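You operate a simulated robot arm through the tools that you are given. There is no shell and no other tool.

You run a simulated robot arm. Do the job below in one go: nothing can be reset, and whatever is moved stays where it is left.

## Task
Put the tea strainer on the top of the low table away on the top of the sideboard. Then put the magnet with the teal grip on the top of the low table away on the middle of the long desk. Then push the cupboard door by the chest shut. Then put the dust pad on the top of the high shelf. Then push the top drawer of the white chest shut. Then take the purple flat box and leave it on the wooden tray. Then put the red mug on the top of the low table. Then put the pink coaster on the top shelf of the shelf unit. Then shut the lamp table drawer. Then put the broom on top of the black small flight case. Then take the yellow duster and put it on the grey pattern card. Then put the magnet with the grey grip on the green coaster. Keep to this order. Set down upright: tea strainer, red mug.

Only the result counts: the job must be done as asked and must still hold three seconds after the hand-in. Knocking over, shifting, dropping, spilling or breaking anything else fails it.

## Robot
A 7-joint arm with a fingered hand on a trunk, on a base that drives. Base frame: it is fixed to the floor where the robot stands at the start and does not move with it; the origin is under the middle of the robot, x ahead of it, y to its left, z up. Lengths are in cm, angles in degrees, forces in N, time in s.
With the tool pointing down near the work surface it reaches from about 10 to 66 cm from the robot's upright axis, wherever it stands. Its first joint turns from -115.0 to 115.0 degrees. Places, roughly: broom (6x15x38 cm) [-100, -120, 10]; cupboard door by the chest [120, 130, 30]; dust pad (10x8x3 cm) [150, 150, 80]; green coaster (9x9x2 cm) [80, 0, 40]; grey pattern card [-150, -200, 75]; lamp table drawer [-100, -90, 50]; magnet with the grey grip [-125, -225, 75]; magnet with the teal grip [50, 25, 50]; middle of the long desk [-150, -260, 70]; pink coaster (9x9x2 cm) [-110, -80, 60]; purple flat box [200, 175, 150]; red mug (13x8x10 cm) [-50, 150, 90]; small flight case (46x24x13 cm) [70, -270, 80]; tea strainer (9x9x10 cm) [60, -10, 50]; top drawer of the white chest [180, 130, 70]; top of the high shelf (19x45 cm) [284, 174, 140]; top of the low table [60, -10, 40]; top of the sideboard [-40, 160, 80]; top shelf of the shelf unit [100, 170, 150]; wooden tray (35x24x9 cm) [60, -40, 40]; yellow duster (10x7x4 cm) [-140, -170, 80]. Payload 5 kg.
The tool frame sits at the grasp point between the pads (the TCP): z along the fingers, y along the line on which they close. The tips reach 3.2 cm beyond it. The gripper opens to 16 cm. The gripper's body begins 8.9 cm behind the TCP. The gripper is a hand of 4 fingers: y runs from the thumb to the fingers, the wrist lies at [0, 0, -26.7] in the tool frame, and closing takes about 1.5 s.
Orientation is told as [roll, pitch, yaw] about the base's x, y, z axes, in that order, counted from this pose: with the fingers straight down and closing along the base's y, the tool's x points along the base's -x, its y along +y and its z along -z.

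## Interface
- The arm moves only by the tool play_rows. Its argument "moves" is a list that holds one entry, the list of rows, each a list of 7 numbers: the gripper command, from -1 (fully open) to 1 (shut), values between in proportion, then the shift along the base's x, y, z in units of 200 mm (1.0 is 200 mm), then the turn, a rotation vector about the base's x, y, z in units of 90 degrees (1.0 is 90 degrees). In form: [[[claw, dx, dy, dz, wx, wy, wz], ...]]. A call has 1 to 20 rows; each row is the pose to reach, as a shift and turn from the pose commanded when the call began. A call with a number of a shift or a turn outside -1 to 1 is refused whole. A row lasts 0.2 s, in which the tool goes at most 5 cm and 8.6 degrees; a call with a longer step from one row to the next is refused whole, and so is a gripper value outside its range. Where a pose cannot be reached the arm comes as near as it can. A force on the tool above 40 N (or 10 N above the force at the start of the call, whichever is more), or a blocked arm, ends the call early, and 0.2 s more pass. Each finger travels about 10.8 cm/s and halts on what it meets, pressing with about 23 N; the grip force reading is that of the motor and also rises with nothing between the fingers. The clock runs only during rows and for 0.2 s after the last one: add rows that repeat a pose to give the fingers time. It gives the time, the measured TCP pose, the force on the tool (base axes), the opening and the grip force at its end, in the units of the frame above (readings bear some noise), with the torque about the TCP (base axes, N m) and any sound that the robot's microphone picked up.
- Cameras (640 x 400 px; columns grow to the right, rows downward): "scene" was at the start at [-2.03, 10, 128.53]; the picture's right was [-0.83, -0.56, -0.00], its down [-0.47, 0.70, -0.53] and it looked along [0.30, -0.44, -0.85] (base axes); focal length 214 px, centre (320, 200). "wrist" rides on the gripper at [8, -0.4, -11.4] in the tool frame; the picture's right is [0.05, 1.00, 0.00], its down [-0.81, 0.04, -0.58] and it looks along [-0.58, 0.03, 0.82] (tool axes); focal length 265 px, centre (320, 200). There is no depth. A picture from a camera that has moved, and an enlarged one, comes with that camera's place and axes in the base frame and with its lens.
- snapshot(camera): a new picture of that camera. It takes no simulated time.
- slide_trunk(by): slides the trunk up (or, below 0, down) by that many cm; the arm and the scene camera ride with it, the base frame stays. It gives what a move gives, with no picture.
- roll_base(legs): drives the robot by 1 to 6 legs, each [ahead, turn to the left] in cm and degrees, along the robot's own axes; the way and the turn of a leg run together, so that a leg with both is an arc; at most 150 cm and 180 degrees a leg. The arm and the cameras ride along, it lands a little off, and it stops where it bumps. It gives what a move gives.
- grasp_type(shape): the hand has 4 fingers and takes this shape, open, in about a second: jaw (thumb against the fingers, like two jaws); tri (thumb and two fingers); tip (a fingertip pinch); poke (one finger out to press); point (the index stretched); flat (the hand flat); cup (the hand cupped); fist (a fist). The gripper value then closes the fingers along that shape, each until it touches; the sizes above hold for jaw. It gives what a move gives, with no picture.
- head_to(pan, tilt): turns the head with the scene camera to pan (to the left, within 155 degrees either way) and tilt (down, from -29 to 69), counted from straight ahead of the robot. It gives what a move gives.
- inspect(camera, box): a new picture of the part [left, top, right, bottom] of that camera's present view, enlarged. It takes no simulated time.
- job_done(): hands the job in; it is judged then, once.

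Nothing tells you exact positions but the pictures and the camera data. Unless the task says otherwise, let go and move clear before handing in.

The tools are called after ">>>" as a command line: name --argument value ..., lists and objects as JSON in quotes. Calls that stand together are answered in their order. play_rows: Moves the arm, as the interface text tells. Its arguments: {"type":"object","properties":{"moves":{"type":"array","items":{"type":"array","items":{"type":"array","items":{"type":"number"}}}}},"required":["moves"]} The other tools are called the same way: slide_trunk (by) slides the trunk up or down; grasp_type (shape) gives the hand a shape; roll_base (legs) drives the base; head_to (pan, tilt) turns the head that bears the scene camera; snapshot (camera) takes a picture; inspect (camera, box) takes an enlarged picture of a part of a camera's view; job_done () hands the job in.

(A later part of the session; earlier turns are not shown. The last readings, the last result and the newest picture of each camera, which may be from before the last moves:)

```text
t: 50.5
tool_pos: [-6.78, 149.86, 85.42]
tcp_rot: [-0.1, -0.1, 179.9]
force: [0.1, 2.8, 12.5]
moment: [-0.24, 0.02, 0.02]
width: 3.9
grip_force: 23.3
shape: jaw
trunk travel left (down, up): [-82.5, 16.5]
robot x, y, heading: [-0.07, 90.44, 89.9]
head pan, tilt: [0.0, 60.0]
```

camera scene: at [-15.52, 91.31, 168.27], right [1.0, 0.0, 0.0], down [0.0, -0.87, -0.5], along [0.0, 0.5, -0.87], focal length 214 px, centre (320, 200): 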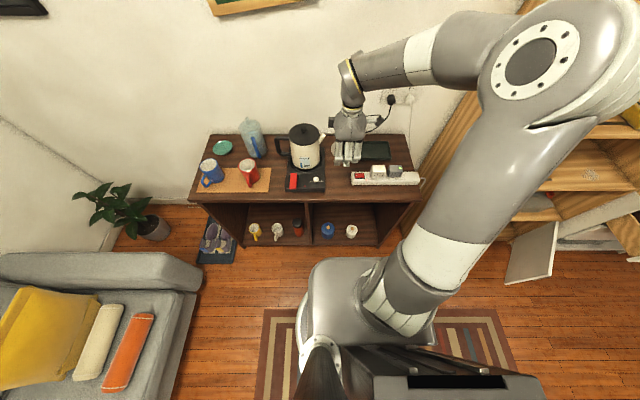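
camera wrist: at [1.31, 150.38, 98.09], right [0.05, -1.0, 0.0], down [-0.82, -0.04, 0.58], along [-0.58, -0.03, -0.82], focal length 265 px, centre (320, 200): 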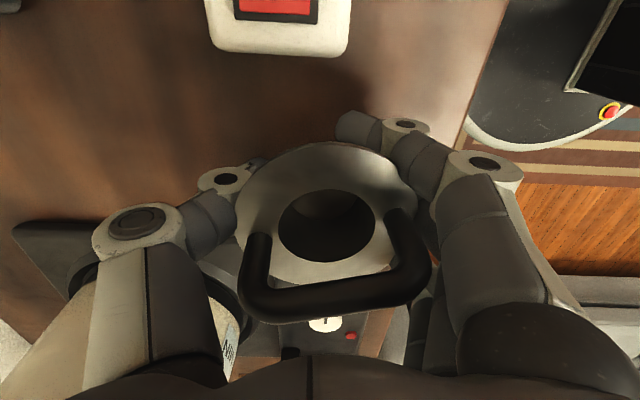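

Contact felt at about z=85.8. I relieve the press slightly and open the fingers.

>>> play_rows --moves '[[[1, 0, 0, 0.015, 0, 0, 0], [0.4, 0, 0, 0.015, 0, 0, 0], [0.2, 0, 0, 0.015, 0, 0, 0], [0.0, 0, 0, 0.015, 0, 0, 0], [-0.3, 0, 0, 0.015, 0, 0, 0], [-0.6, 0, 0, 0.015, 0, 0, 0], [-0.6, 0, 0, 0.015, 0, 0, 0], [-0.6, 0, 0, 0.015, 0, 0, 0]]]'

>>> snapshot --camera "wrist"

>>> inspect --camera "scene" --box '[280, 130, 400, 205]'

```text
t: 52.3
tool_pos: [-6.81, 149.92, 85.52]
tcp_rot: [-0.1, 0.0, 179.9]
force: [-0.8, 0.4, -0.8]
moment: [-0.02, 0.03, -0.01]
width: 12.78
grip_force: 0.1
shape: jaw
trunk travel left (down, up): [-82.5, 16.5]
robot x, y, heading: [-0.1, 90.49, 89.8]
head pan, tilt: [0.0, 60.0]
```

```text
taken
camera wrist: at [1.27, 150.37, 96.94], right [0.05, -1.0, 0.0], down [-0.82, -0.04, 0.58], along [-0.58, -0.03, -0.82], focal length 265 px, centre (320, 200)
```

wrist: 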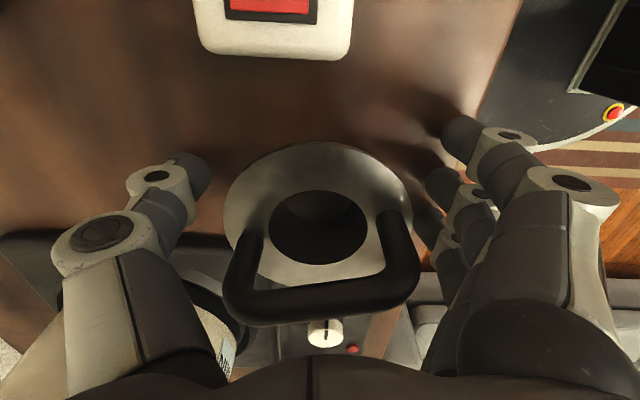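

```text
5.33 times, centred on (340, 168) of scene
camera zoom: at [-15.46, 91.26, 168.28], right [1.0, 0.0, 0.0], down [0.0, -0.87, -0.5], along [0.0, 0.5, -0.87], focal length 1144 px, centre (213, 373)
```

zoom: 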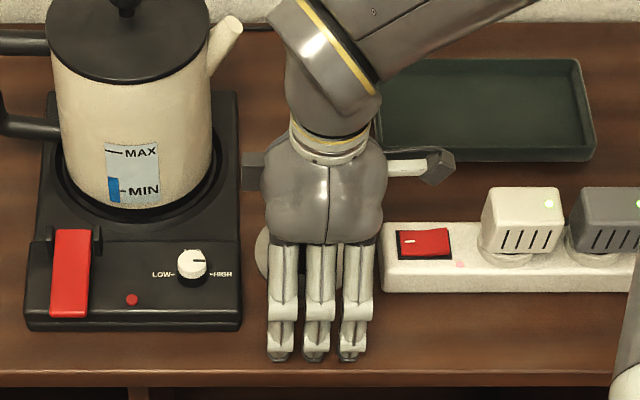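

Released and standing. I raise straight up clear of it.

>>> play_rows --moves '[[[-0.6, 0, 0, 0.1, 0, 0, 0], [-0.6, 0, 0, 0.25, 0, 0, 0], [-0.6, 0, 0, 0.45, 0, 0, 0], [-0.6, 0, 0, 0.65, 0, 0, 0], [-0.6, 0, 0, 0.85, 0, 0, 0], [-0.6, 0, 0, 1.0, 0, 0, 0]]]'

>>> play_rows --moves '[[[-0.6, 0, -0.2, 0.05, 0, 0, 0], [-0.6, 0, -0.4, 0.1, 0, 0, 0], [-0.6, 0, -0.6, 0.1, 0, 0, 0], [-0.6, 0, -0.8, 0.1, 0, 0, 0], [-0.6, 0, -1.0, 0.1, 0, 0, 0]]]'

>>> inspect --camera "scene" --box '[240, 100, 440, 225]'

```text
t: 53.7
tool_pos: [-6.92, 149.78, 105.67]
tcp_rot: [0.0, 0.0, 180.0]
force: [0.1, -0.6, 0.6]
moment: [-0.02, -0.02, 0.01]
width: 12.75
grip_force: 0.1
shape: jaw
trunk travel left (down, up): [-82.5, 16.5]
robot x, y, heading: [-0.02, 90.24, 90.1]
head pan, tilt: [0.0, 60.0]
```

```text
t: 55.1
tool_pos: [-9.38, 129.34, 107.42]
tcp_rot: [0.1, -0.1, -175.6]
force: [0.6, 0.7, -0.4]
moment: [-0.03, 0.05, 0.0]
width: 12.79
grip_force: 0.1
shape: jaw
trunk travel left (down, up): [-82.5, 16.5]
robot x, y, heading: [-0.06, 90.7, 89.8]
head pan, tilt: [0.0, 60.0]
stopped in row 5: the arm was blocked; the commanded pose is now the measured one
```

```text
3.20 times, centred on (340, 162) of scene
camera zoom: at [-15.25, 91.33, 168.29], right [1.0, 0.0, 0.0], down [0.0, -0.87, -0.5], along [0.0, 0.5, -0.87], focal length 686 px, centre (256, 320)
```

zoom: 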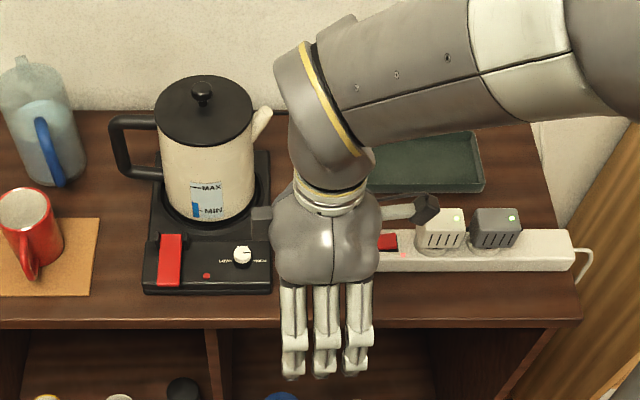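

The retraction hit a joint limit with that wrist angle, harmlessly. I turn the wrist back and check the strainer.

>>> play_rows --moves '[[[-0.6, 0, 0, 0.05, 0, 0, -0.09], [-0.6, 0, 0, 0.1, 0, 0, -0.18], [-0.6, 0, 0, 0.1, 0, 0, -0.27], [-0.6, 0, 0, 0.1, 0, 0, -0.36], [-0.6, 0, 0, 0.1, 0, 0, -0.45], [-0.6, 0, 0, 0.1, 0, 0, -0.54], [-0.6, 0, 0, 0.1, 0, 0, -0.63], [-0.6, 0, 0, 0.1, 0, 0, -0.72], [-0.6, 0, 0, 0.1, 0, 0, -0.81], [-0.6, 0, 0, 0.1, 0, 0, -0.9], [-0.6, 0, 0, 0.1, 0, 0, -0.98], [-0.6, 0, 0, 0.1, 0, 0, -1.0]]]'

>>> snapshot --camera "wrist"

>>> snapshot --camera "scene"

```text
t: 57.7
tool_pos: [-9.48, 129.23, 109.47]
tcp_rot: [0.1, 0.1, 94.2]
force: [0.9, 0.4, -0.1]
moment: [-0.01, 0.02, -0.02]
width: 12.78
grip_force: 0.0
shape: jaw
trunk travel left (down, up): [-82.5, 16.5]
robot x, y, heading: [0.01, 90.19, 89.7]
head pan, tilt: [0.0, 60.0]
```

```text
taken
camera wrist: at [-8.37, 121.3, 120.8], right [-0.99, -0.13, 0.0], down [-0.1, 0.81, 0.58], along [-0.07, 0.57, -0.82], focal length 265 px, centre (320, 200)
```

wrist: 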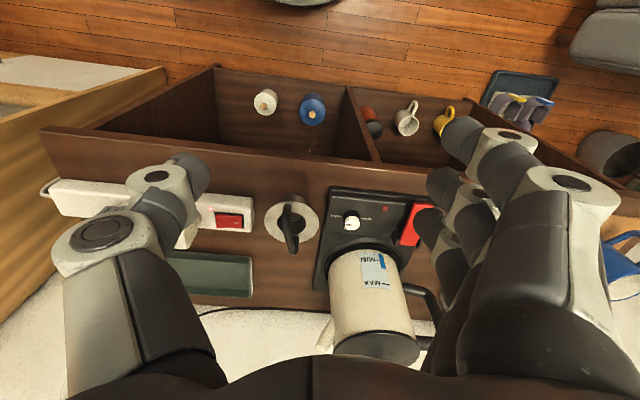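

```text
taken
camera scene: at [-15.45, 91.25, 168.28], right [1.0, 0.0, 0.0], down [0.0, -0.87, -0.5], along [0.0, 0.5, -0.87], focal length 214 px, centre (320, 200)
```

scene: 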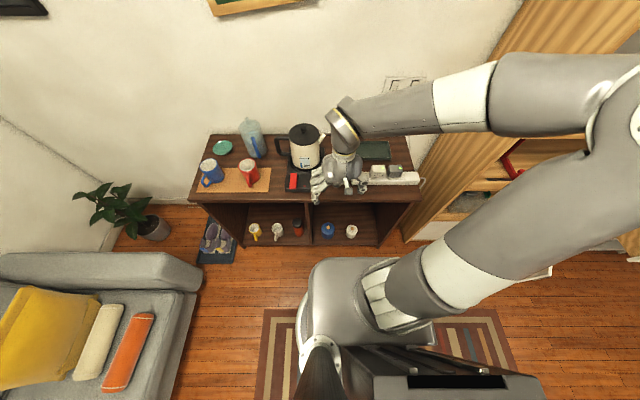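

The strainer stands upright on the sideboard. Next the teal magnet on the low table near (62, 28): I back off, turn to face the table and lower the trunk.

>>> roll_base --legs '[[-70, 0], [0, -90]]'

>>> slide_trunk --by -36

>>> head_to --pan 0 --tilt 50

>>> snapshot --camera "scene"

>>> snapshot --camera "wrist"

```text
t: 65.4
tool_pos: [38.4, 30.15, 109.52]
tcp_rot: [0.2, 0.0, 4.0]
force: [-0.3, 0.0, -0.6]
moment: [0.02, -0.01, 0.03]
width: 12.8
grip_force: 0.0
shape: jaw
trunk travel left (down, up): [-82.5, 16.5]
robot x, y, heading: [-0.21, 20.47, -0.1]
head pan, tilt: [0.0, 60.0]
```

```text
t: 68.9
tool_pos: [38.33, 30.18, 73.34]
tcp_rot: [0.2, 0.0, 3.9]
force: [-0.1, -1.0, -0.3]
moment: [-0.04, -0.01, 0.02]
width: 12.8
grip_force: 0.0
shape: jaw
trunk travel left (down, up): [-46.5, 52.5]
robot x, y, heading: [0.09, 21.26, -0.3]
head pan, tilt: [0.0, 60.0]
```

```text
t: 69.6
tool_pos: [38.37, 30.24, 73.42]
tcp_rot: [0.1, 0.0, 4.1]
force: [0.0, -0.1, 0.8]
moment: [0.0, -0.01, 0.01]
width: 12.81
grip_force: 0.1
shape: jaw
trunk travel left (down, up): [-46.5, 52.5]
robot x, y, heading: [-0.42, 20.67, -0.6]
head pan, tilt: [0.0, 50.0]
```

```text
taken
camera scene: at [1.48, 36.59, 133.53], right [-0.01, -1.0, 0.0], down [-0.77, 0.01, -0.64], along [0.64, 0.0, -0.77], focal length 214 px, centre (320, 200)
```

scene: 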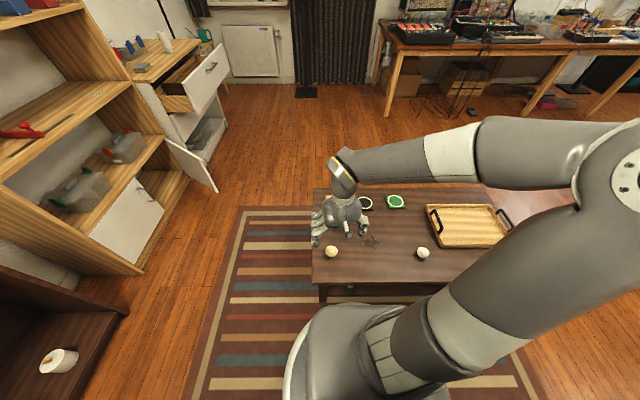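

```text
taken
camera wrist: at [30.43, 29.23, 84.81], right [-0.12, 0.99, 0.0], down [0.81, 0.1, 0.58], along [0.57, 0.07, -0.82], focal length 265 px, centre (320, 200)
```

wrist: 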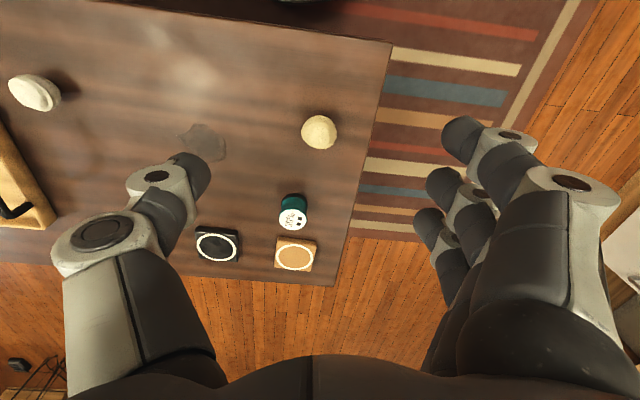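

The magnet shows at about (62.3, 27.9). I zoom in to see its shape and size.

>>> inspect --camera "wrist" --box '[220, 160, 370, 280]'

>>> inspect --camera "scene" --box '[300, 170, 420, 270]'

```text
3.33 times, centred on (295, 220) of wrist
camera zoom: at [30.43, 29.23, 84.81], right [-0.12, 0.99, 0.0], down [0.81, 0.1, 0.58], along [0.57, 0.07, -0.82], focal length 885 px, centre (403, 133)
```

zoom: 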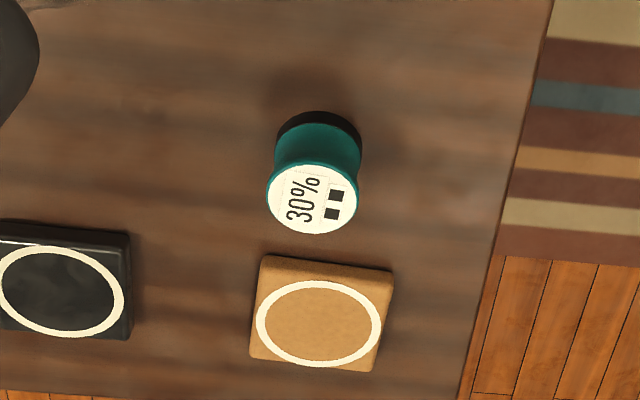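

```text
4.00 times, centred on (360, 220) of scene
camera zoom: at [1.48, 36.59, 133.53], right [-0.01, -1.0, 0.0], down [-0.77, 0.01, -0.64], along [0.64, 0.0, -0.77], focal length 858 px, centre (160, 120)
```

zoom: 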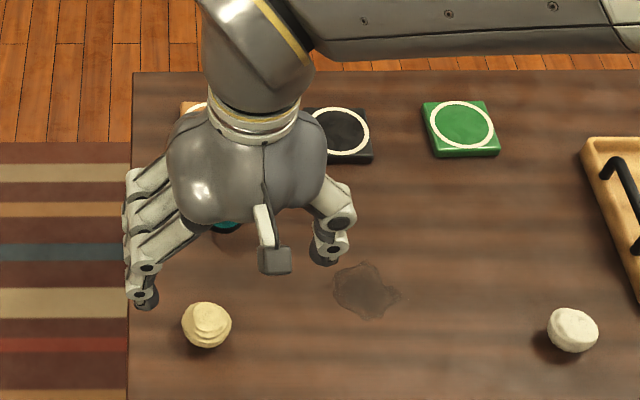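

The magnet is a 5 cm tall spool centred near (63.1, 28.0), top at z≈45.8. I move above it with a narrower opening.

>>> play_rows --moves '[[[-0.3, 0.2, -0.02, 0, 0, 0, 0], [-0.3, 0.4, -0.04, 0, 0, 0, 0], [-0.3, 0.6, -0.06, -0.05, 0, 0, 0], [-0.3, 0.8, -0.08, -0.1, 0, 0, 0], [-0.3, 1.0, -0.1, -0.15, 0, 0, 0]]]'

>>> play_rows --moves '[[[-0.3, 0.1, -0.01, -0.1, 0, 0, 0], [-0.3, 0.2, -0.01, -0.25, 0, 0, 0], [-0.3, 0.24, -0.01, -0.4, 0, 0, 0], [-0.3, 0.24, -0.01, -0.5, 0, 0, 0], [-0.3, 0.24, -0.01, -0.5, 0, 0, 0]]]'

>>> snapshot --camera "wrist"

```text
t: 70.8
tool_pos: [58.36, 28.11, 70.54]
tcp_rot: [0.0, 0.0, 4.1]
force: [-0.6, 0.2, 0.1]
moment: [-0.01, -0.04, 0.0]
width: 10.46
grip_force: 0.0
shape: jaw
trunk travel left (down, up): [-46.5, 52.5]
robot x, y, heading: [-0.37, 21.04, -0.5]
head pan, tilt: [0.0, 50.0]
```

```text
t: 72.0
tool_pos: [63.28, 27.97, 60.45]
tcp_rot: [0.1, 0.0, 4.0]
force: [-0.1, 0.0, -0.6]
moment: [0.02, -0.01, 0.0]
width: 10.43
grip_force: 0.1
shape: jaw
trunk travel left (down, up): [-46.5, 52.5]
robot x, y, heading: [-0.87, 21.07, -0.2]
head pan, tilt: [0.0, 50.0]
```

```text
taken
camera wrist: at [55.27, 27.0, 71.81], right [-0.12, 0.99, 0.0], down [0.81, 0.1, 0.58], along [0.57, 0.07, -0.82], focal length 265 px, centre (320, 200)
```

wrist: 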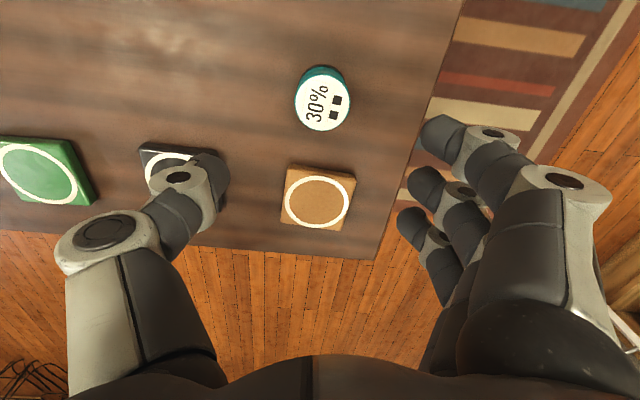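

Refined centre (62.2, 28.2). I descend to grasp height, tips just above the table.

>>> play_rows --moves '[[[-0.3, -0.02, 0.01, -0.2, 0, 0, 0], [-0.3, -0.05, 0.01, -0.4, 0, 0, 0], [-0.3, -0.05, 0.01, -0.55, 0, 0, 0]]]'

>>> snapshot --camera "wrist"

```text
t: 72.8
tool_pos: [62.17, 28.11, 49.62]
tcp_rot: [0.2, -0.1, 3.9]
force: [0.6, 0.7, 0.3]
moment: [-0.03, -0.01, -0.01]
width: 10.45
grip_force: 0.1
shape: jaw
trunk travel left (down, up): [-46.5, 52.5]
robot x, y, heading: [-0.19, 21.11, -0.2]
head pan, tilt: [0.0, 50.0]
```

```text
taken
camera wrist: at [54.2, 27.18, 60.92], right [-0.12, 0.99, 0.0], down [0.81, 0.1, 0.58], along [0.57, 0.07, -0.82], focal length 265 px, centre (320, 200)
```

wrist: 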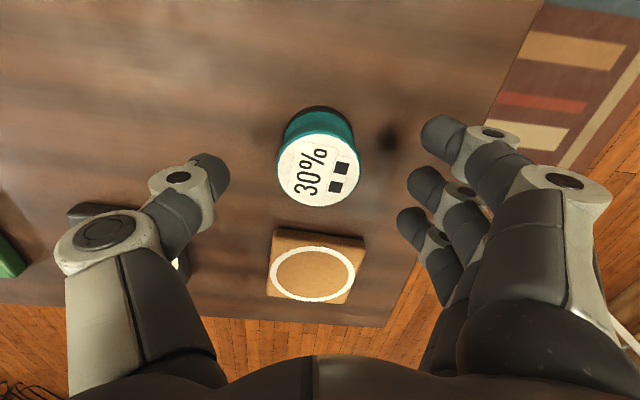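

>>> play_rows --moves '[[[-0.3, 0, 0, -0.12, 0, 0, 0], [-0.3, 0, 0, -0.23, 0, 0, 0], [-0.3, 0, 0, -0.23, 0, 0, 0]]]'

>>> play_rows --moves '[[[1, 0, 0, 0, 0, 0, 0], [1, 0, 0, 0, 0, 0, 0], [1, 0, 0, 0, 0, 0, 0], [1, 0, 0, 0, 0, 0, 0], [1, 0, 0, 0, 0, 0, 0], [1, 0, 0, 0, 0, 0, 0], [1, 0, 0, 0, 0, 0, 0]]]'

>>> snapshot --camera "wrist"

```text
t: 73.6
tool_pos: [62.25, 28.09, 45.21]
tcp_rot: [0.1, -0.2, 4.0]
force: [-4.4, -1.6, 26.7]
moment: [1.62, 0.39, 0.32]
width: 10.37
grip_force: 0.0
shape: jaw
trunk travel left (down, up): [-46.5, 52.5]
robot x, y, heading: [-0.14, 20.62, -0.2]
head pan, tilt: [0.0, 50.0]
```

```text
t: 75.2
tool_pos: [62.2, 28.5, 45.32]
tcp_rot: [0.3, -0.2, 4.3]
force: [-6.1, 3.3, 20.2]
moment: [0.99, 0.54, 0.16]
width: 4.02
grip_force: 22.5
shape: jaw
trunk travel left (down, up): [-46.5, 52.5]
robot x, y, heading: [-0.95, 20.97, -0.5]
head pan, tilt: [0.0, 50.0]
stopped in row 7: the force on the tool passed its limit at 40 N (the readings are from after the stop); the commanded pose is now the measured one
```

```text
taken
camera wrist: at [54.28, 27.45, 56.55], right [-0.12, 0.99, 0.0], down [0.81, 0.1, 0.58], along [0.58, 0.08, -0.81], focal length 265 px, centre (320, 200)
```

wrist: 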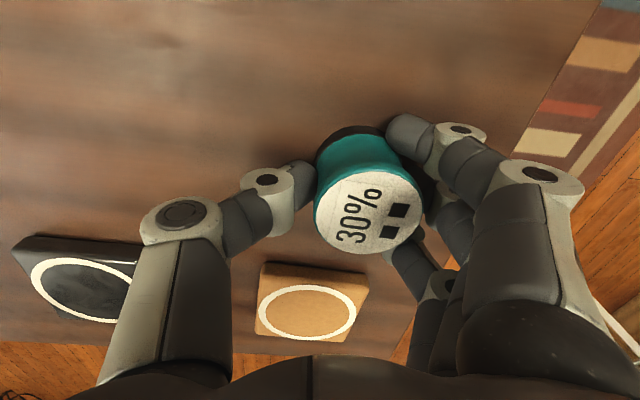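

The fingertips pressed the table lightly, and the magnet is now gripped at 4 cm. I lift and check.

>>> play_rows --moves '[[[1, 0, 0, 0.03, 0, 0, 0], [1, 0, 0, 0.1, 0, 0, 0], [1, 0, 0, 0.25, 0, 0, 0], [1, 0, 0, 0.45, 0, 0, 0], [1, 0, 0, 0.65, 0, 0, 0], [1, 0, 0, 0.8, 0, 0, 0]]]'

>>> snapshot --camera "wrist"

```text
t: 76.6
tool_pos: [62.3, 28.36, 60.98]
tcp_rot: [0.2, 0.0, 4.1]
force: [-0.9, 0.1, -2.0]
moment: [-0.06, 0.01, 0.0]
width: 3.97
grip_force: 23.0
shape: jaw
trunk travel left (down, up): [-46.5, 52.5]
robot x, y, heading: [-0.55, 20.87, -0.4]
head pan, tilt: [0.0, 50.0]
```

```text
taken
camera wrist: at [54.36, 27.34, 72.32], right [-0.12, 0.99, 0.0], down [0.81, 0.1, 0.58], along [0.57, 0.07, -0.82], focal length 265 px, centre (320, 200)
```

wrist: 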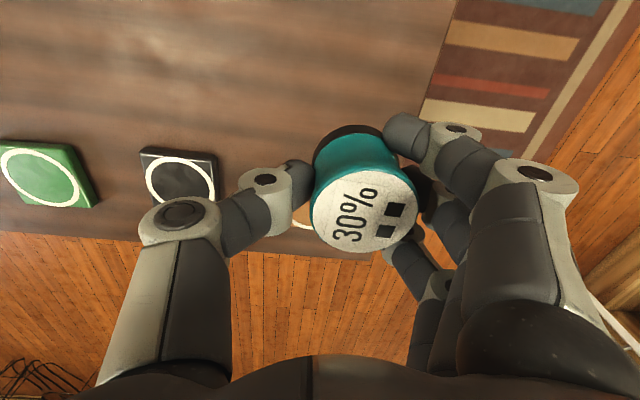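

The magnet is secure. I retract, lift, back off and drive toward the long desk.

>>> play_rows --moves '[[[1, -0.2, 0, 0.1, 0, 0, 0], [1, -0.4, 0, 0.2, 0, 0, 0], [1, -0.6, 0, 0.3, 0, 0, 0], [1, -0.8, 0, 0.4, 0, 0, 0], [1, -1.0, 0, 0.5, 0, 0, 0]]]'

>>> roll_base --legs '[[-12, 0], [0, -100], [110, 0]]'

>>> slide_trunk --by 25

>>> head_to --pan -40 --tilt 30

>>> snapshot --camera "scene"

>>> head_to --pan 20 --tilt 30

>>> snapshot --camera "scene"

```text
t: 77.8
tool_pos: [42.25, 28.41, 71.01]
tcp_rot: [0.3, -0.2, 4.1]
force: [0.8, 0.8, -1.9]
moment: [-0.03, 0.04, 0.03]
width: 3.95
grip_force: 22.7
shape: jaw
trunk travel left (down, up): [-46.5, 52.5]
robot x, y, heading: [-0.57, 21.04, -0.4]
head pan, tilt: [0.0, 50.0]
```

```text
t: 88.6
tool_pos: [-31.94, -131.41, 70.96]
tcp_rot: [0.2, -0.1, -95.6]
force: [0.5, -0.1, -2.4]
moment: [0.02, 0.02, 0.01]
width: 3.95
grip_force: 22.7
shape: jaw
trunk travel left (down, up): [-46.5, 52.5]
robot x, y, heading: [-31.88, -88.27, -100.1]
head pan, tilt: [0.0, 50.0]
```

```text
t: 91.1
tool_pos: [-31.84, -131.28, 96.05]
tcp_rot: [0.2, -0.1, -95.7]
force: [-0.1, 0.3, -2.4]
moment: [0.01, 0.01, 0.0]
width: 3.95
grip_force: 23.0
shape: jaw
trunk travel left (down, up): [-71.5, 27.5]
robot x, y, heading: [-32.11, -87.86, -100.0]
head pan, tilt: [0.0, 50.0]
```

```text
t: 92.2
tool_pos: [-31.84, -131.33, 96.01]
tcp_rot: [0.2, -0.1, -95.6]
force: [0.7, 0.6, -1.9]
moment: [-0.01, 0.02, -0.01]
width: 3.96
grip_force: 22.0
shape: jaw
trunk travel left (down, up): [-71.5, 27.5]
robot x, y, heading: [-31.98, -88.11, -100.0]
head pan, tilt: [-40.0, 30.0]
```

```text
taken
camera scene: at [-22.36, -90.63, 161.48], right [-0.64, 0.77, 0.0], down [0.38, 0.32, -0.87], along [-0.66, -0.56, -0.5], focal length 214 px, centre (320, 200)
```

scene: 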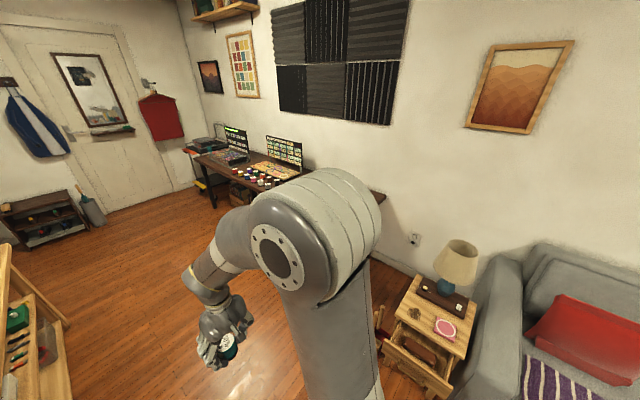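

```text
t: 93.5
tool_pos: [-31.81, -131.43, 95.89]
tcp_rot: [0.1, 0.0, -95.7]
force: [0.1, -0.2, -2.7]
moment: [-0.01, 0.03, 0.0]
width: 3.95
grip_force: 22.9
shape: jaw
trunk travel left (down, up): [-71.5, 27.5]
robot x, y, heading: [-32.04, -87.91, -100.2]
head pan, tilt: [20.0, 30.0]
```

```text
taken
camera scene: at [-13.88, -93.73, 161.48], right [-0.99, -0.17, 0.0], down [-0.09, 0.49, -0.87], along [0.15, -0.85, -0.5], focal length 214 px, centre (320, 200)
```

scene: 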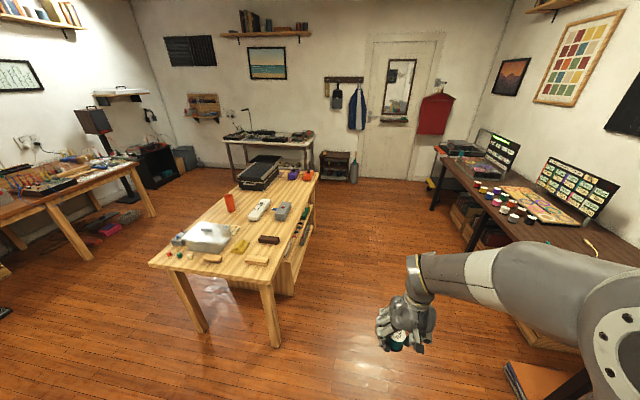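

The desk is on the right. I drive further and look at its top.

>>> roll_base --legs '[[110, 0]]'

>>> head_to --pan -75 --tilt 45

>>> snapshot --camera "scene"

>>> head_to --pan -40 --tilt 40

>>> snapshot --camera "scene"

```text
t: 99.2
tool_pos: [-52.06, -240.09, 95.94]
tcp_rot: [0.2, -0.1, -96.1]
force: [0.3, -0.6, -1.6]
moment: [0.01, 0.02, 0.0]
width: 3.96
grip_force: 22.5
shape: jaw
trunk travel left (down, up): [-71.5, 27.5]
robot x, y, heading: [-51.7, -196.73, -100.6]
head pan, tilt: [20.0, 30.0]
```

```text
t: 100.9
tool_pos: [-52.09, -240.07, 96.09]
tcp_rot: [0.3, -0.1, -96.3]
force: [-0.8, 1.1, -1.7]
moment: [0.01, 0.04, -0.01]
width: 3.94
grip_force: 23.0
shape: jaw
trunk travel left (down, up): [-71.5, 27.5]
robot x, y, heading: [-51.81, -196.5, -100.5]
head pan, tilt: [-75.0, 45.0]
```

```text
taken
camera scene: at [-43.31, -194.3, 159.23], right [-0.08, 1.0, 0.0], down [0.7, 0.05, -0.71], along [-0.71, -0.05, -0.71], focal length 214 px, centre (320, 200)
```

scene: 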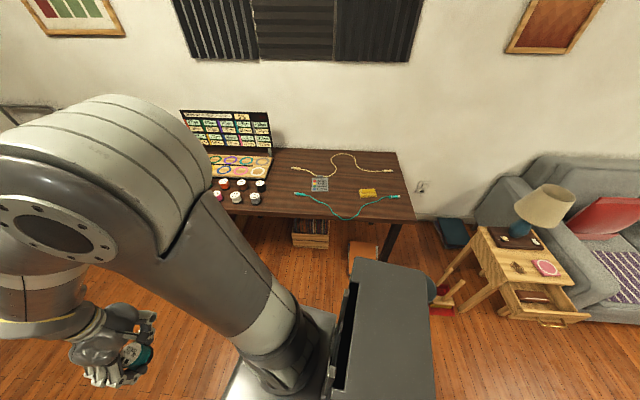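

```text
t: 101.9
tool_pos: [-52.09, -239.99, 96.02]
tcp_rot: [0.2, -0.1, -96.2]
force: [-0.2, 0.4, -1.9]
moment: [-0.05, 0.03, -0.03]
width: 3.93
grip_force: 22.7
shape: jaw
trunk travel left (down, up): [-71.5, 27.5]
robot x, y, heading: [-51.69, -196.76, -100.5]
head pan, tilt: [-40.0, 40.0]
```

```text
taken
camera scene: at [-41.78, -199.06, 159.95], right [-0.63, 0.77, 0.0], down [0.5, 0.41, -0.77], along [-0.59, -0.49, -0.64], focal length 214 px, centre (320, 200)
```

scene: 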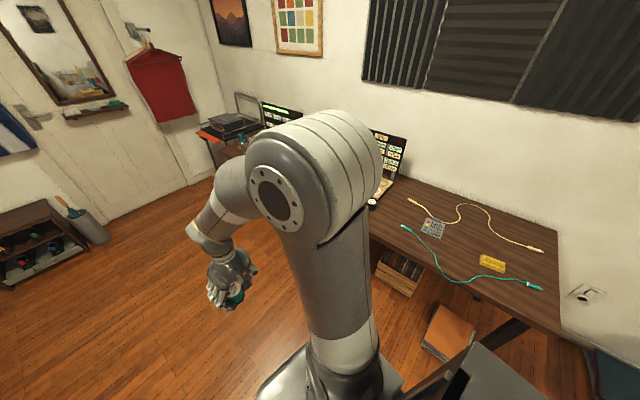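

The arm blocks the view; I drive on a bit and turn to face the desk.

>>> roll_base --legs '[[45, 0], [0, -79.5]]'

>>> head_to --pan 10 --tilt 45

>>> snapshot --camera "scene"

>>> head_to --pan 45 --tilt 45

>>> snapshot --camera "scene"

>>> head_to --pan -30 --tilt 45

>>> snapshot --camera "scene"

```text
t: 108.0
tool_pos: [-102.58, -248.79, 96.11]
tcp_rot: [0.3, -0.1, -175.2]
force: [0.2, -0.2, -1.8]
moment: [0.01, 0.03, 0.01]
width: 3.95
grip_force: 22.9
shape: jaw
trunk travel left (down, up): [-71.5, 27.5]
robot x, y, heading: [-59.76, -240.51, -179.4]
head pan, tilt: [-40.0, 40.0]
```

```text
t: 109.2
tool_pos: [-102.64, -248.83, 95.99]
tcp_rot: [0.2, 0.0, -175.2]
force: [-0.5, 0.0, -2.5]
moment: [0.03, 0.02, -0.02]
width: 3.91
grip_force: 22.6
shape: jaw
trunk travel left (down, up): [-71.5, 27.5]
robot x, y, heading: [-59.82, -240.96, -179.6]
head pan, tilt: [10.0, 45.0]
```

```text
taken
camera scene: at [-61.85, -257.74, 159.22], right [-0.18, 0.98, 0.0], down [0.7, 0.13, -0.71], along [-0.7, -0.13, -0.71], focal length 214 px, centre (320, 200)
```

scene: 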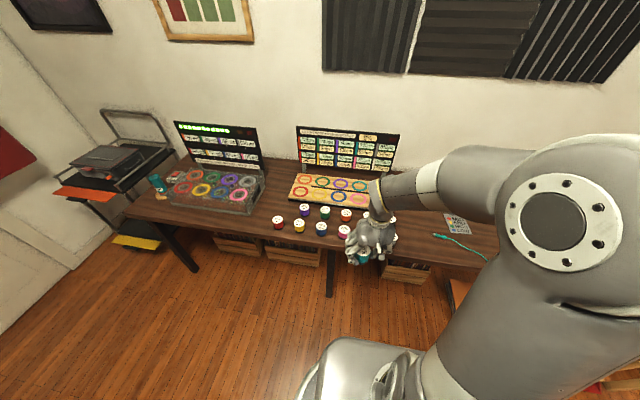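

```text
t: 110.2
tool_pos: [-102.6, -248.64, 96.03]
tcp_rot: [0.2, -0.1, -175.1]
force: [-0.1, 0.3, -2.1]
moment: [0.06, 0.01, 0.01]
width: 3.94
grip_force: 23.0
shape: jaw
trunk travel left (down, up): [-71.5, 27.5]
robot x, y, heading: [-60.16, -240.85, -179.6]
head pan, tilt: [45.0, 45.0]
```

```text
taken
camera scene: at [-59.57, -262.07, 159.22], right [-0.71, 0.7, 0.0], down [0.5, 0.5, -0.71], along [-0.5, -0.5, -0.71], focal length 214 px, centre (320, 200)
```

scene: 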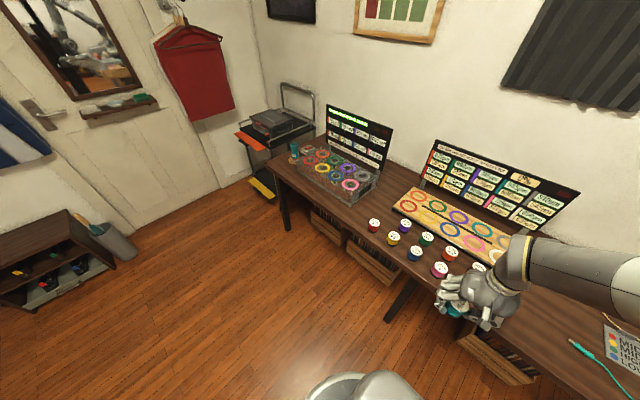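

```text
t: 111.7
tool_pos: [-102.59, -248.74, 96.04]
tcp_rot: [0.2, -0.2, -175.2]
force: [-0.2, -0.1, -2.1]
moment: [0.03, 0.01, 0.0]
width: 3.9
grip_force: 23.0
shape: jaw
trunk travel left (down, up): [-71.5, 27.5]
robot x, y, heading: [-60.09, -240.59, -179.6]
head pan, tilt: [-30.0, 45.0]
```

```text
taken
camera scene: at [-60.93, -252.27, 159.22], right [0.49, 0.87, 0.0], down [0.62, -0.35, -0.71], along [-0.62, 0.35, -0.71], focal length 214 px, centre (320, 200)
```

scene: 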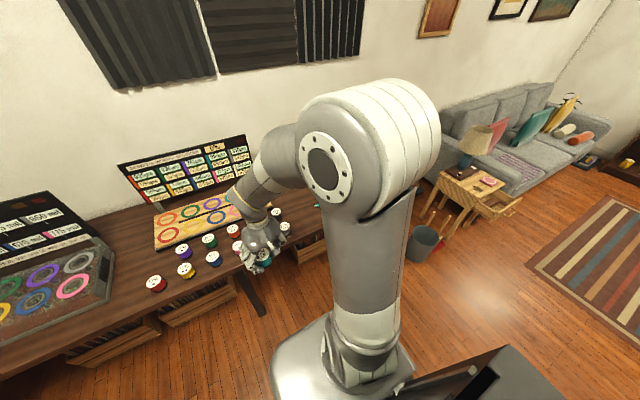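

The desk holds two open cases, a group of coloured magnets near its middle, a pattern card, rope, cable and yellow duster. I zoom in for detail.

>>> head_to --pan 15 --tilt 45

>>> inspect --camera "scene" --box '[200, 110, 440, 260]'

>>> snapshot --camera "wrist"

```text
t: 112.8
tool_pos: [-102.6, -248.78, 96.14]
tcp_rot: [0.2, -0.1, -175.2]
force: [-0.3, -1.1, -2.5]
moment: [0.05, 0.03, 0.02]
width: 3.95
grip_force: 23.1
shape: jaw
trunk travel left (down, up): [-71.5, 27.5]
robot x, y, heading: [-60.27, -240.44, -179.5]
head pan, tilt: [15.0, 45.0]
```

```text
2.67 times, centred on (320, 185) of scene
camera zoom: at [-61.7, -258.44, 159.22], right [-0.27, 0.96, 0.0], down [0.68, 0.19, -0.71], along [-0.68, -0.19, -0.71], focal length 572 px, centre (320, 240)
```

zoom: 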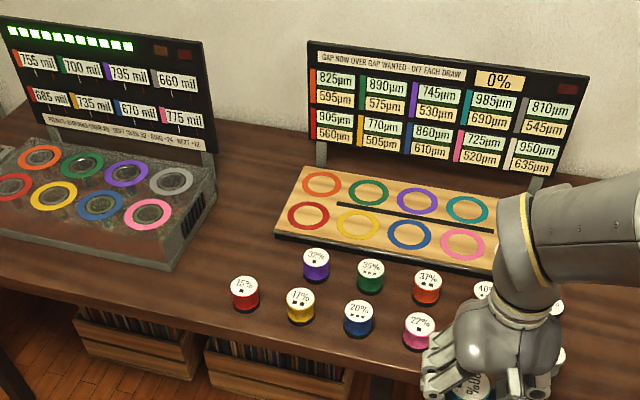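

```text
taken
camera wrist: at [-94.56, -247.56, 107.38], right [0.14, -0.99, 0.0], down [-0.81, -0.11, 0.58], along [-0.57, -0.08, -0.82], focal length 265 px, centre (320, 200)
```

wrist: 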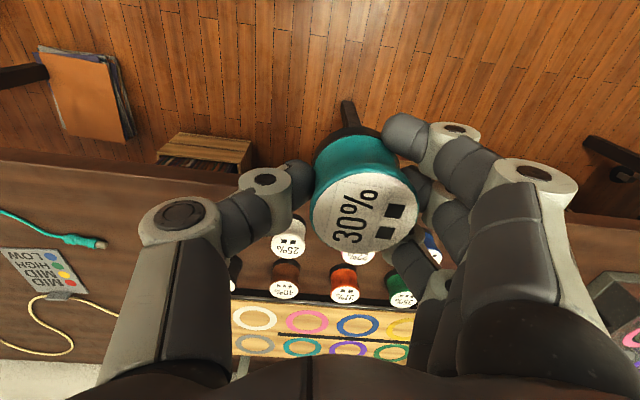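

I move the hand aside to the left to see the rest of the magnets and desk middle.

>>> play_rows --moves '[[[1, 0.03, -0.2, 0, 0, 0, 0], [1, 0.06, -0.4, 0, 0, 0, 0], [1, 0.09, -0.6, 0, 0, 0, 0], [1, 0.12, -0.8, 0, 0, 0, 0], [1, 0.15, -1.0, 0, 0, 0, 0]]]'

>>> play_rows --moves '[[[1, 0.03, -0.2, 0, 0, 0, 0], [1, 0.06, -0.4, 0, 0, 0, 0], [1, 0.09, -0.6, 0, 0, 0, 0], [1, 0.12, -0.8, 0, 0, 0, 0], [1, 0.15, -1.0, 0, 0, 0, 0]]]'

>>> head_to --pan 0 --tilt 48

>>> snapshot --camera "scene"

```text
t: 114.0
tool_pos: [-99.54, -268.84, 96.0]
tcp_rot: [0.1, -0.3, -175.3]
force: [-0.7, 0.4, -1.7]
moment: [0.06, 0.0, -0.01]
width: 3.92
grip_force: 22.6
shape: jaw
trunk travel left (down, up): [-71.5, 27.5]
robot x, y, heading: [-59.82, -240.84, -179.5]
head pan, tilt: [15.0, 45.0]
```

```text
t: 115.2
tool_pos: [-96.61, -288.82, 95.86]
tcp_rot: [0.1, -0.1, -175.2]
force: [-1.0, 0.4, -1.6]
moment: [0.07, 0.03, 0.02]
width: 3.93
grip_force: 23.1
shape: jaw
trunk travel left (down, up): [-71.5, 27.5]
robot x, y, heading: [-60.08, -240.64, -179.6]
head pan, tilt: [15.0, 45.0]
```

```text
t: 115.9
tool_pos: [-96.52, -288.59, 95.94]
tcp_rot: [0.2, -0.1, -175.2]
force: [-0.7, 0.6, -2.0]
moment: [0.03, -0.02, 0.03]
width: 3.9
grip_force: 22.6
shape: jaw
trunk travel left (down, up): [-71.5, 27.5]
robot x, y, heading: [-60.06, -240.77, -179.4]
head pan, tilt: [0.0, 48.0]
```

```text
taken
camera scene: at [-61.73, -256.38, 158.8], right [-0.01, 1.0, 0.0], down [0.74, 0.01, -0.67], along [-0.67, -0.01, -0.74], focal length 214 px, centre (320, 200)
```

scene: 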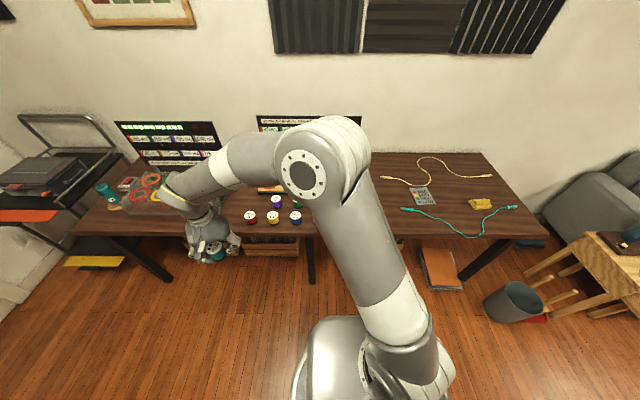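

The upper arm hides the magnets from here. I bring the hand back to the front and turn the robot right, so the desk lies on its left where the head sees freely.

>>> play_rows --moves '[[[1, 0.0, 0.2, 0, 0, 0, 0], [1, 0.0, 0.4, 0, 0, 0, 0], [1, 0.0, 0.6, 0, 0, 0, 0], [1, 0.0, 0.8, 0, 0, 0, 0], [1, 0.0, 0.99, 0, 0, 0, 0]]]'

>>> play_rows --moves '[[[1, 0.0, 0.2, 0, 0, 0, 0], [1, 0.0, 0.4, 0, 0, 0, 0], [1, 0.0, 0.6, 0, 0, 0, 0], [1, 0.0, 0.8, 0, 0, 0, 0], [1, 0.0, 0.99, 0, 0, 0, 0]]]'

>>> roll_base --legs '[[0, -80]]'

>>> head_to --pan 80 --tilt 55

>>> snapshot --camera "scene"

```text
t: 117.1
tool_pos: [-96.77, -268.87, 96.09]
tcp_rot: [0.2, -0.1, -175.0]
force: [0.1, 0.1, -2.2]
moment: [0.01, 0.01, 0.02]
width: 3.92
grip_force: 23.0
shape: jaw
trunk travel left (down, up): [-71.5, 27.5]
robot x, y, heading: [-59.72, -240.8, -179.7]
head pan, tilt: [0.0, 48.0]
```

```text
t: 118.3
tool_pos: [-96.66, -249.12, 96.08]
tcp_rot: [0.2, -0.2, -175.1]
force: [-0.1, -0.1, -2.1]
moment: [0.01, 0.02, 0.02]
width: 3.92
grip_force: 22.9
shape: jaw
trunk travel left (down, up): [-71.5, 27.5]
robot x, y, heading: [-60.01, -241.02, -179.4]
head pan, tilt: [0.0, 48.0]
```

```text
t: 122.2
tool_pos: [-74.35, -206.15, 96.03]
tcp_rot: [0.1, -0.1, 104.5]
force: [0.4, 0.5, -2.2]
moment: [0.05, -0.04, 0.03]
width: 3.88
grip_force: 23.4
shape: jaw
trunk travel left (down, up): [-71.5, 27.5]
robot x, y, heading: [-60.08, -240.78, 100.0]
head pan, tilt: [0.0, 48.0]
```

```text
t: 123.7
tool_pos: [-74.55, -206.14, 96.09]
tcp_rot: [0.2, 0.0, 104.6]
force: [0.6, -0.8, -2.8]
moment: [0.03, -0.08, -0.02]
width: 3.89
grip_force: 23.1
shape: jaw
trunk travel left (down, up): [-71.5, 27.5]
robot x, y, heading: [-59.95, -240.77, 99.4]
head pan, tilt: [80.0, 55.0]
```

```text
taken
camera scene: at [-81.55, -249.28, 157.88], right [0.0, 1.0, 0.0], down [0.82, 0.0, -0.57], along [-0.57, 0.0, -0.82], focal length 214 px, centre (320, 200)
```

scene: 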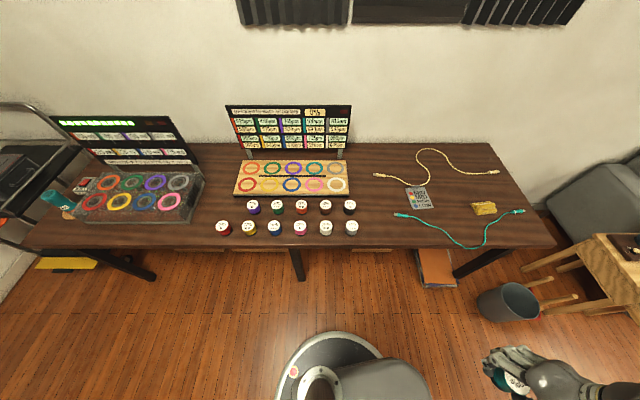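

Now I have a clear view: a 6×2 grid of magnets centred on the desk, with the back-left slot empty. I zoom in to read colours.

>>> inspect --camera "scene" --box '[190, 140, 380, 260]'

>>> inspect --camera "scene" --box '[330, 130, 570, 280]'

```text
3.33 times, centred on (285, 200) of scene
camera zoom: at [-81.55, -249.28, 157.88], right [0.0, 1.0, 0.0], down [0.82, 0.0, -0.57], along [-0.57, 0.0, -0.82], focal length 715 px, centre (437, 200)
```

zoom: 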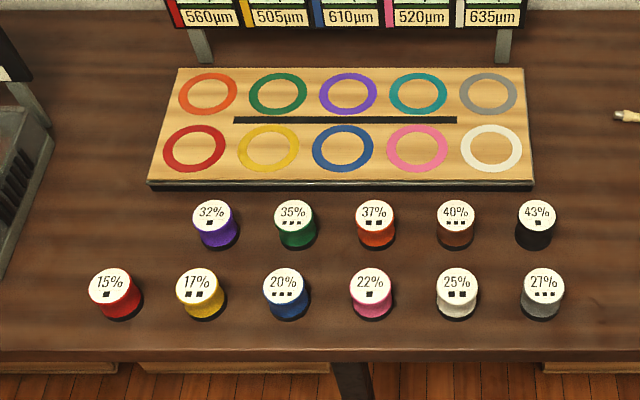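

```text
2.67 times, centred on (450, 205) of scene
camera zoom: at [-81.55, -249.28, 157.88], right [0.0, 1.0, 0.0], down [0.82, 0.0, -0.57], along [-0.57, 0.0, -0.82], focal length 572 px, centre (-27, 187)
```

zoom: 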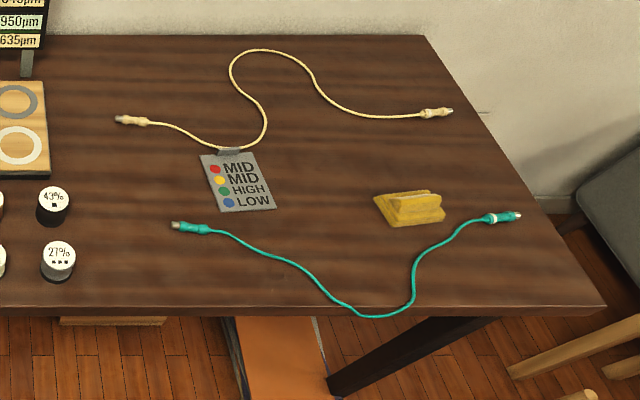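

The empty back-left slot (30 % in the sequence) at about (-136, -291) is the natural place for the teal magnet. I drive to face it.

>>> roll_base --legs '[[0, 148], [53, 0], [0, -68]]'

>>> head_to --pan 10 --tilt 55

>>> snapshot --camera "scene"

>>> snapshot --camera "wrist"

```text
t: 135.8
tool_pos: [-116.52, -298.32, 95.98]
tcp_rot: [0.2, -0.1, -175.3]
force: [0.4, -0.4, -2.6]
moment: [0.04, 0.03, 0.01]
width: 3.86
grip_force: 23.0
shape: jaw
trunk travel left (down, up): [-71.5, 27.5]
robot x, y, heading: [-80.1, -290.33, -179.5]
head pan, tilt: [80.0, 55.0]
```

```text
t: 137.3
tool_pos: [-116.59, -298.42, 95.97]
tcp_rot: [0.2, -0.1, -175.3]
force: [0.3, 0.4, -1.4]
moment: [0.05, -0.02, 0.0]
width: 3.86
grip_force: 23.3
shape: jaw
trunk travel left (down, up): [-71.5, 27.5]
robot x, y, heading: [-80.18, -290.08, -179.5]
head pan, tilt: [10.0, 55.0]
```

```text
taken
camera scene: at [-80.73, -306.92, 157.88], right [-0.18, 0.98, 0.0], down [0.81, 0.15, -0.57], along [-0.56, -0.1, -0.82], focal length 214 px, centre (320, 200)
```

scene: 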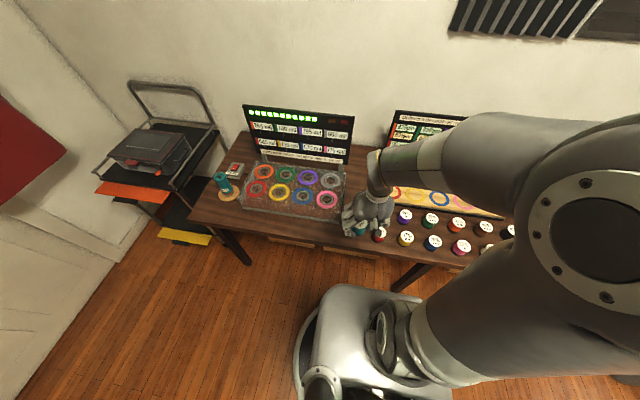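

```text
taken
camera wrist: at [-108.33, -297.26, 107.33], right [0.13, -0.99, 0.0], down [-0.81, -0.11, 0.58], along [-0.57, -0.08, -0.82], focal length 265 px, centre (320, 200)
```

wrist: 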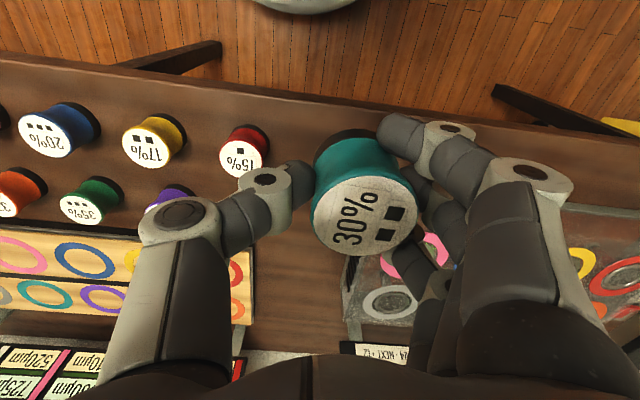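

The held magnet sits about 2 cm off-centre toward the fingers, so I aim the hand at (-135.8, -291.1). First horizontally, then down to a hover.

>>> play_rows --moves '[[[1, -0.2, 0.08, 0, 0, 0, 0], [1, -0.4, 0.15, 0, 0, 0, 0], [1, -0.6, 0.22, 0, 0, 0, 0], [1, -0.8, 0.3, 0, 0, 0, 0], [1, -0.96, 0.36, 0, 0, 0, 0], [1, -0.96, 0.36, -0.2, 0, 0, 0], [1, -0.96, 0.36, -0.4, 0, 0, 0], [1, -0.96, 0.36, -0.6, 0, 0, 0], [1, -0.96, 0.36, -0.6, 0, 0, 0]]]'

>>> snapshot --camera "wrist"

>>> inspect --camera "scene" --box '[300, 140, 500, 265]'

```text
t: 139.3
tool_pos: [-135.68, -291.2, 83.84]
tcp_rot: [0.2, -0.1, -175.3]
force: [-0.2, 0.0, -2.2]
moment: [0.03, 0.0, 0.02]
width: 3.85
grip_force: 23.2
shape: jaw
trunk travel left (down, up): [-71.5, 27.5]
robot x, y, heading: [-80.09, -289.98, -179.6]
head pan, tilt: [10.0, 55.0]
```

```text
taken
camera wrist: at [-127.61, -290.09, 95.22], right [0.13, -0.99, 0.0], down [-0.81, -0.11, 0.58], along [-0.57, -0.08, -0.82], focal length 265 px, centre (320, 200)
```

wrist: 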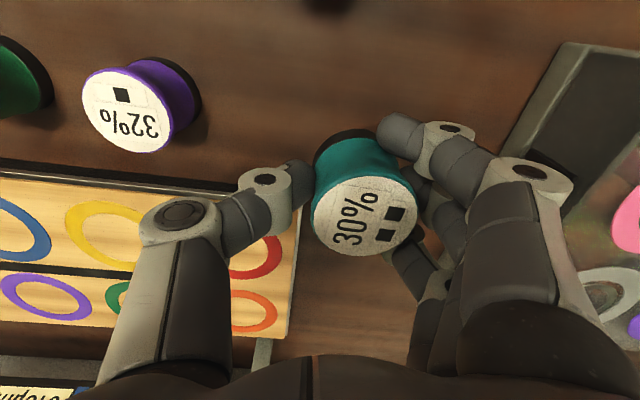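

```text
3.20 times, centred on (400, 202) of scene
camera zoom: at [-80.74, -306.91, 157.88], right [-0.18, 0.98, 0.0], down [0.81, 0.15, -0.57], along [-0.56, -0.1, -0.82], focal length 686 px, centre (64, 192)
```

zoom: 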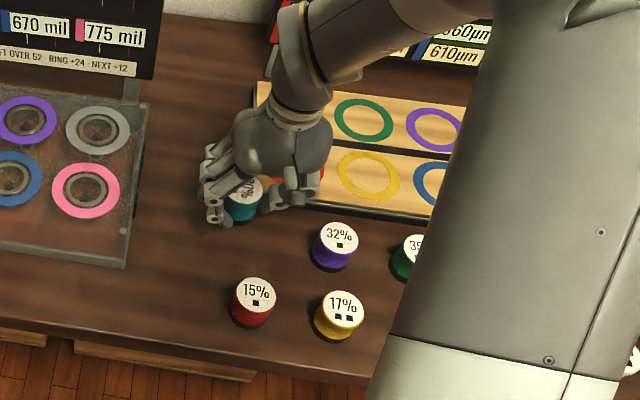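

Clearances to purple and board are good. I lower in steps, watching the force.

>>> play_rows --moves '[[[1, 0, 0, -0.15, 0, 0, 0], [1, 0, 0, -0.26, 0, 0, 0], [1, 0, 0, -0.26, 0, 0, 0]]]'

>>> play_rows --moves '[[[1, 0, 0, -0.03, 0, 0, 0], [1, 0, 0, -0.03, 0, 0, 0]]]'

>>> play_rows --moves '[[[1, 0, 0, -0.025, 0, 0, 0], [1, 0, 0, -0.025, 0, 0, 0]]]'

```text
t: 140.1
tool_pos: [-135.77, -291.32, 78.63]
tcp_rot: [0.2, -0.1, -175.4]
force: [0.9, 0.5, -2.0]
moment: [0.04, 0.0, -0.02]
width: 3.85
grip_force: 23.3
shape: jaw
trunk travel left (down, up): [-71.5, 27.5]
robot x, y, heading: [-79.82, -289.95, -179.8]
head pan, tilt: [10.0, 55.0]
```

```text
t: 140.7
tool_pos: [-135.68, -291.23, 78.2]
tcp_rot: [0.2, 0.0, -175.3]
force: [0.0, 0.2, -2.2]
moment: [0.02, 0.0, -0.01]
width: 3.86
grip_force: 22.8
shape: jaw
trunk travel left (down, up): [-71.5, 27.5]
robot x, y, heading: [-79.95, -289.89, -179.7]
head pan, tilt: [10.0, 55.0]
```

```text
t: 141.3
tool_pos: [-135.6, -291.22, 77.75]
tcp_rot: [0.3, -0.2, -175.3]
force: [-0.4, -0.9, -1.2]
moment: [0.04, 0.0, 0.01]
width: 3.87
grip_force: 22.9
shape: jaw
trunk travel left (down, up): [-71.5, 27.5]
robot x, y, heading: [-79.82, -290.28, -179.5]
head pan, tilt: [10.0, 55.0]
```

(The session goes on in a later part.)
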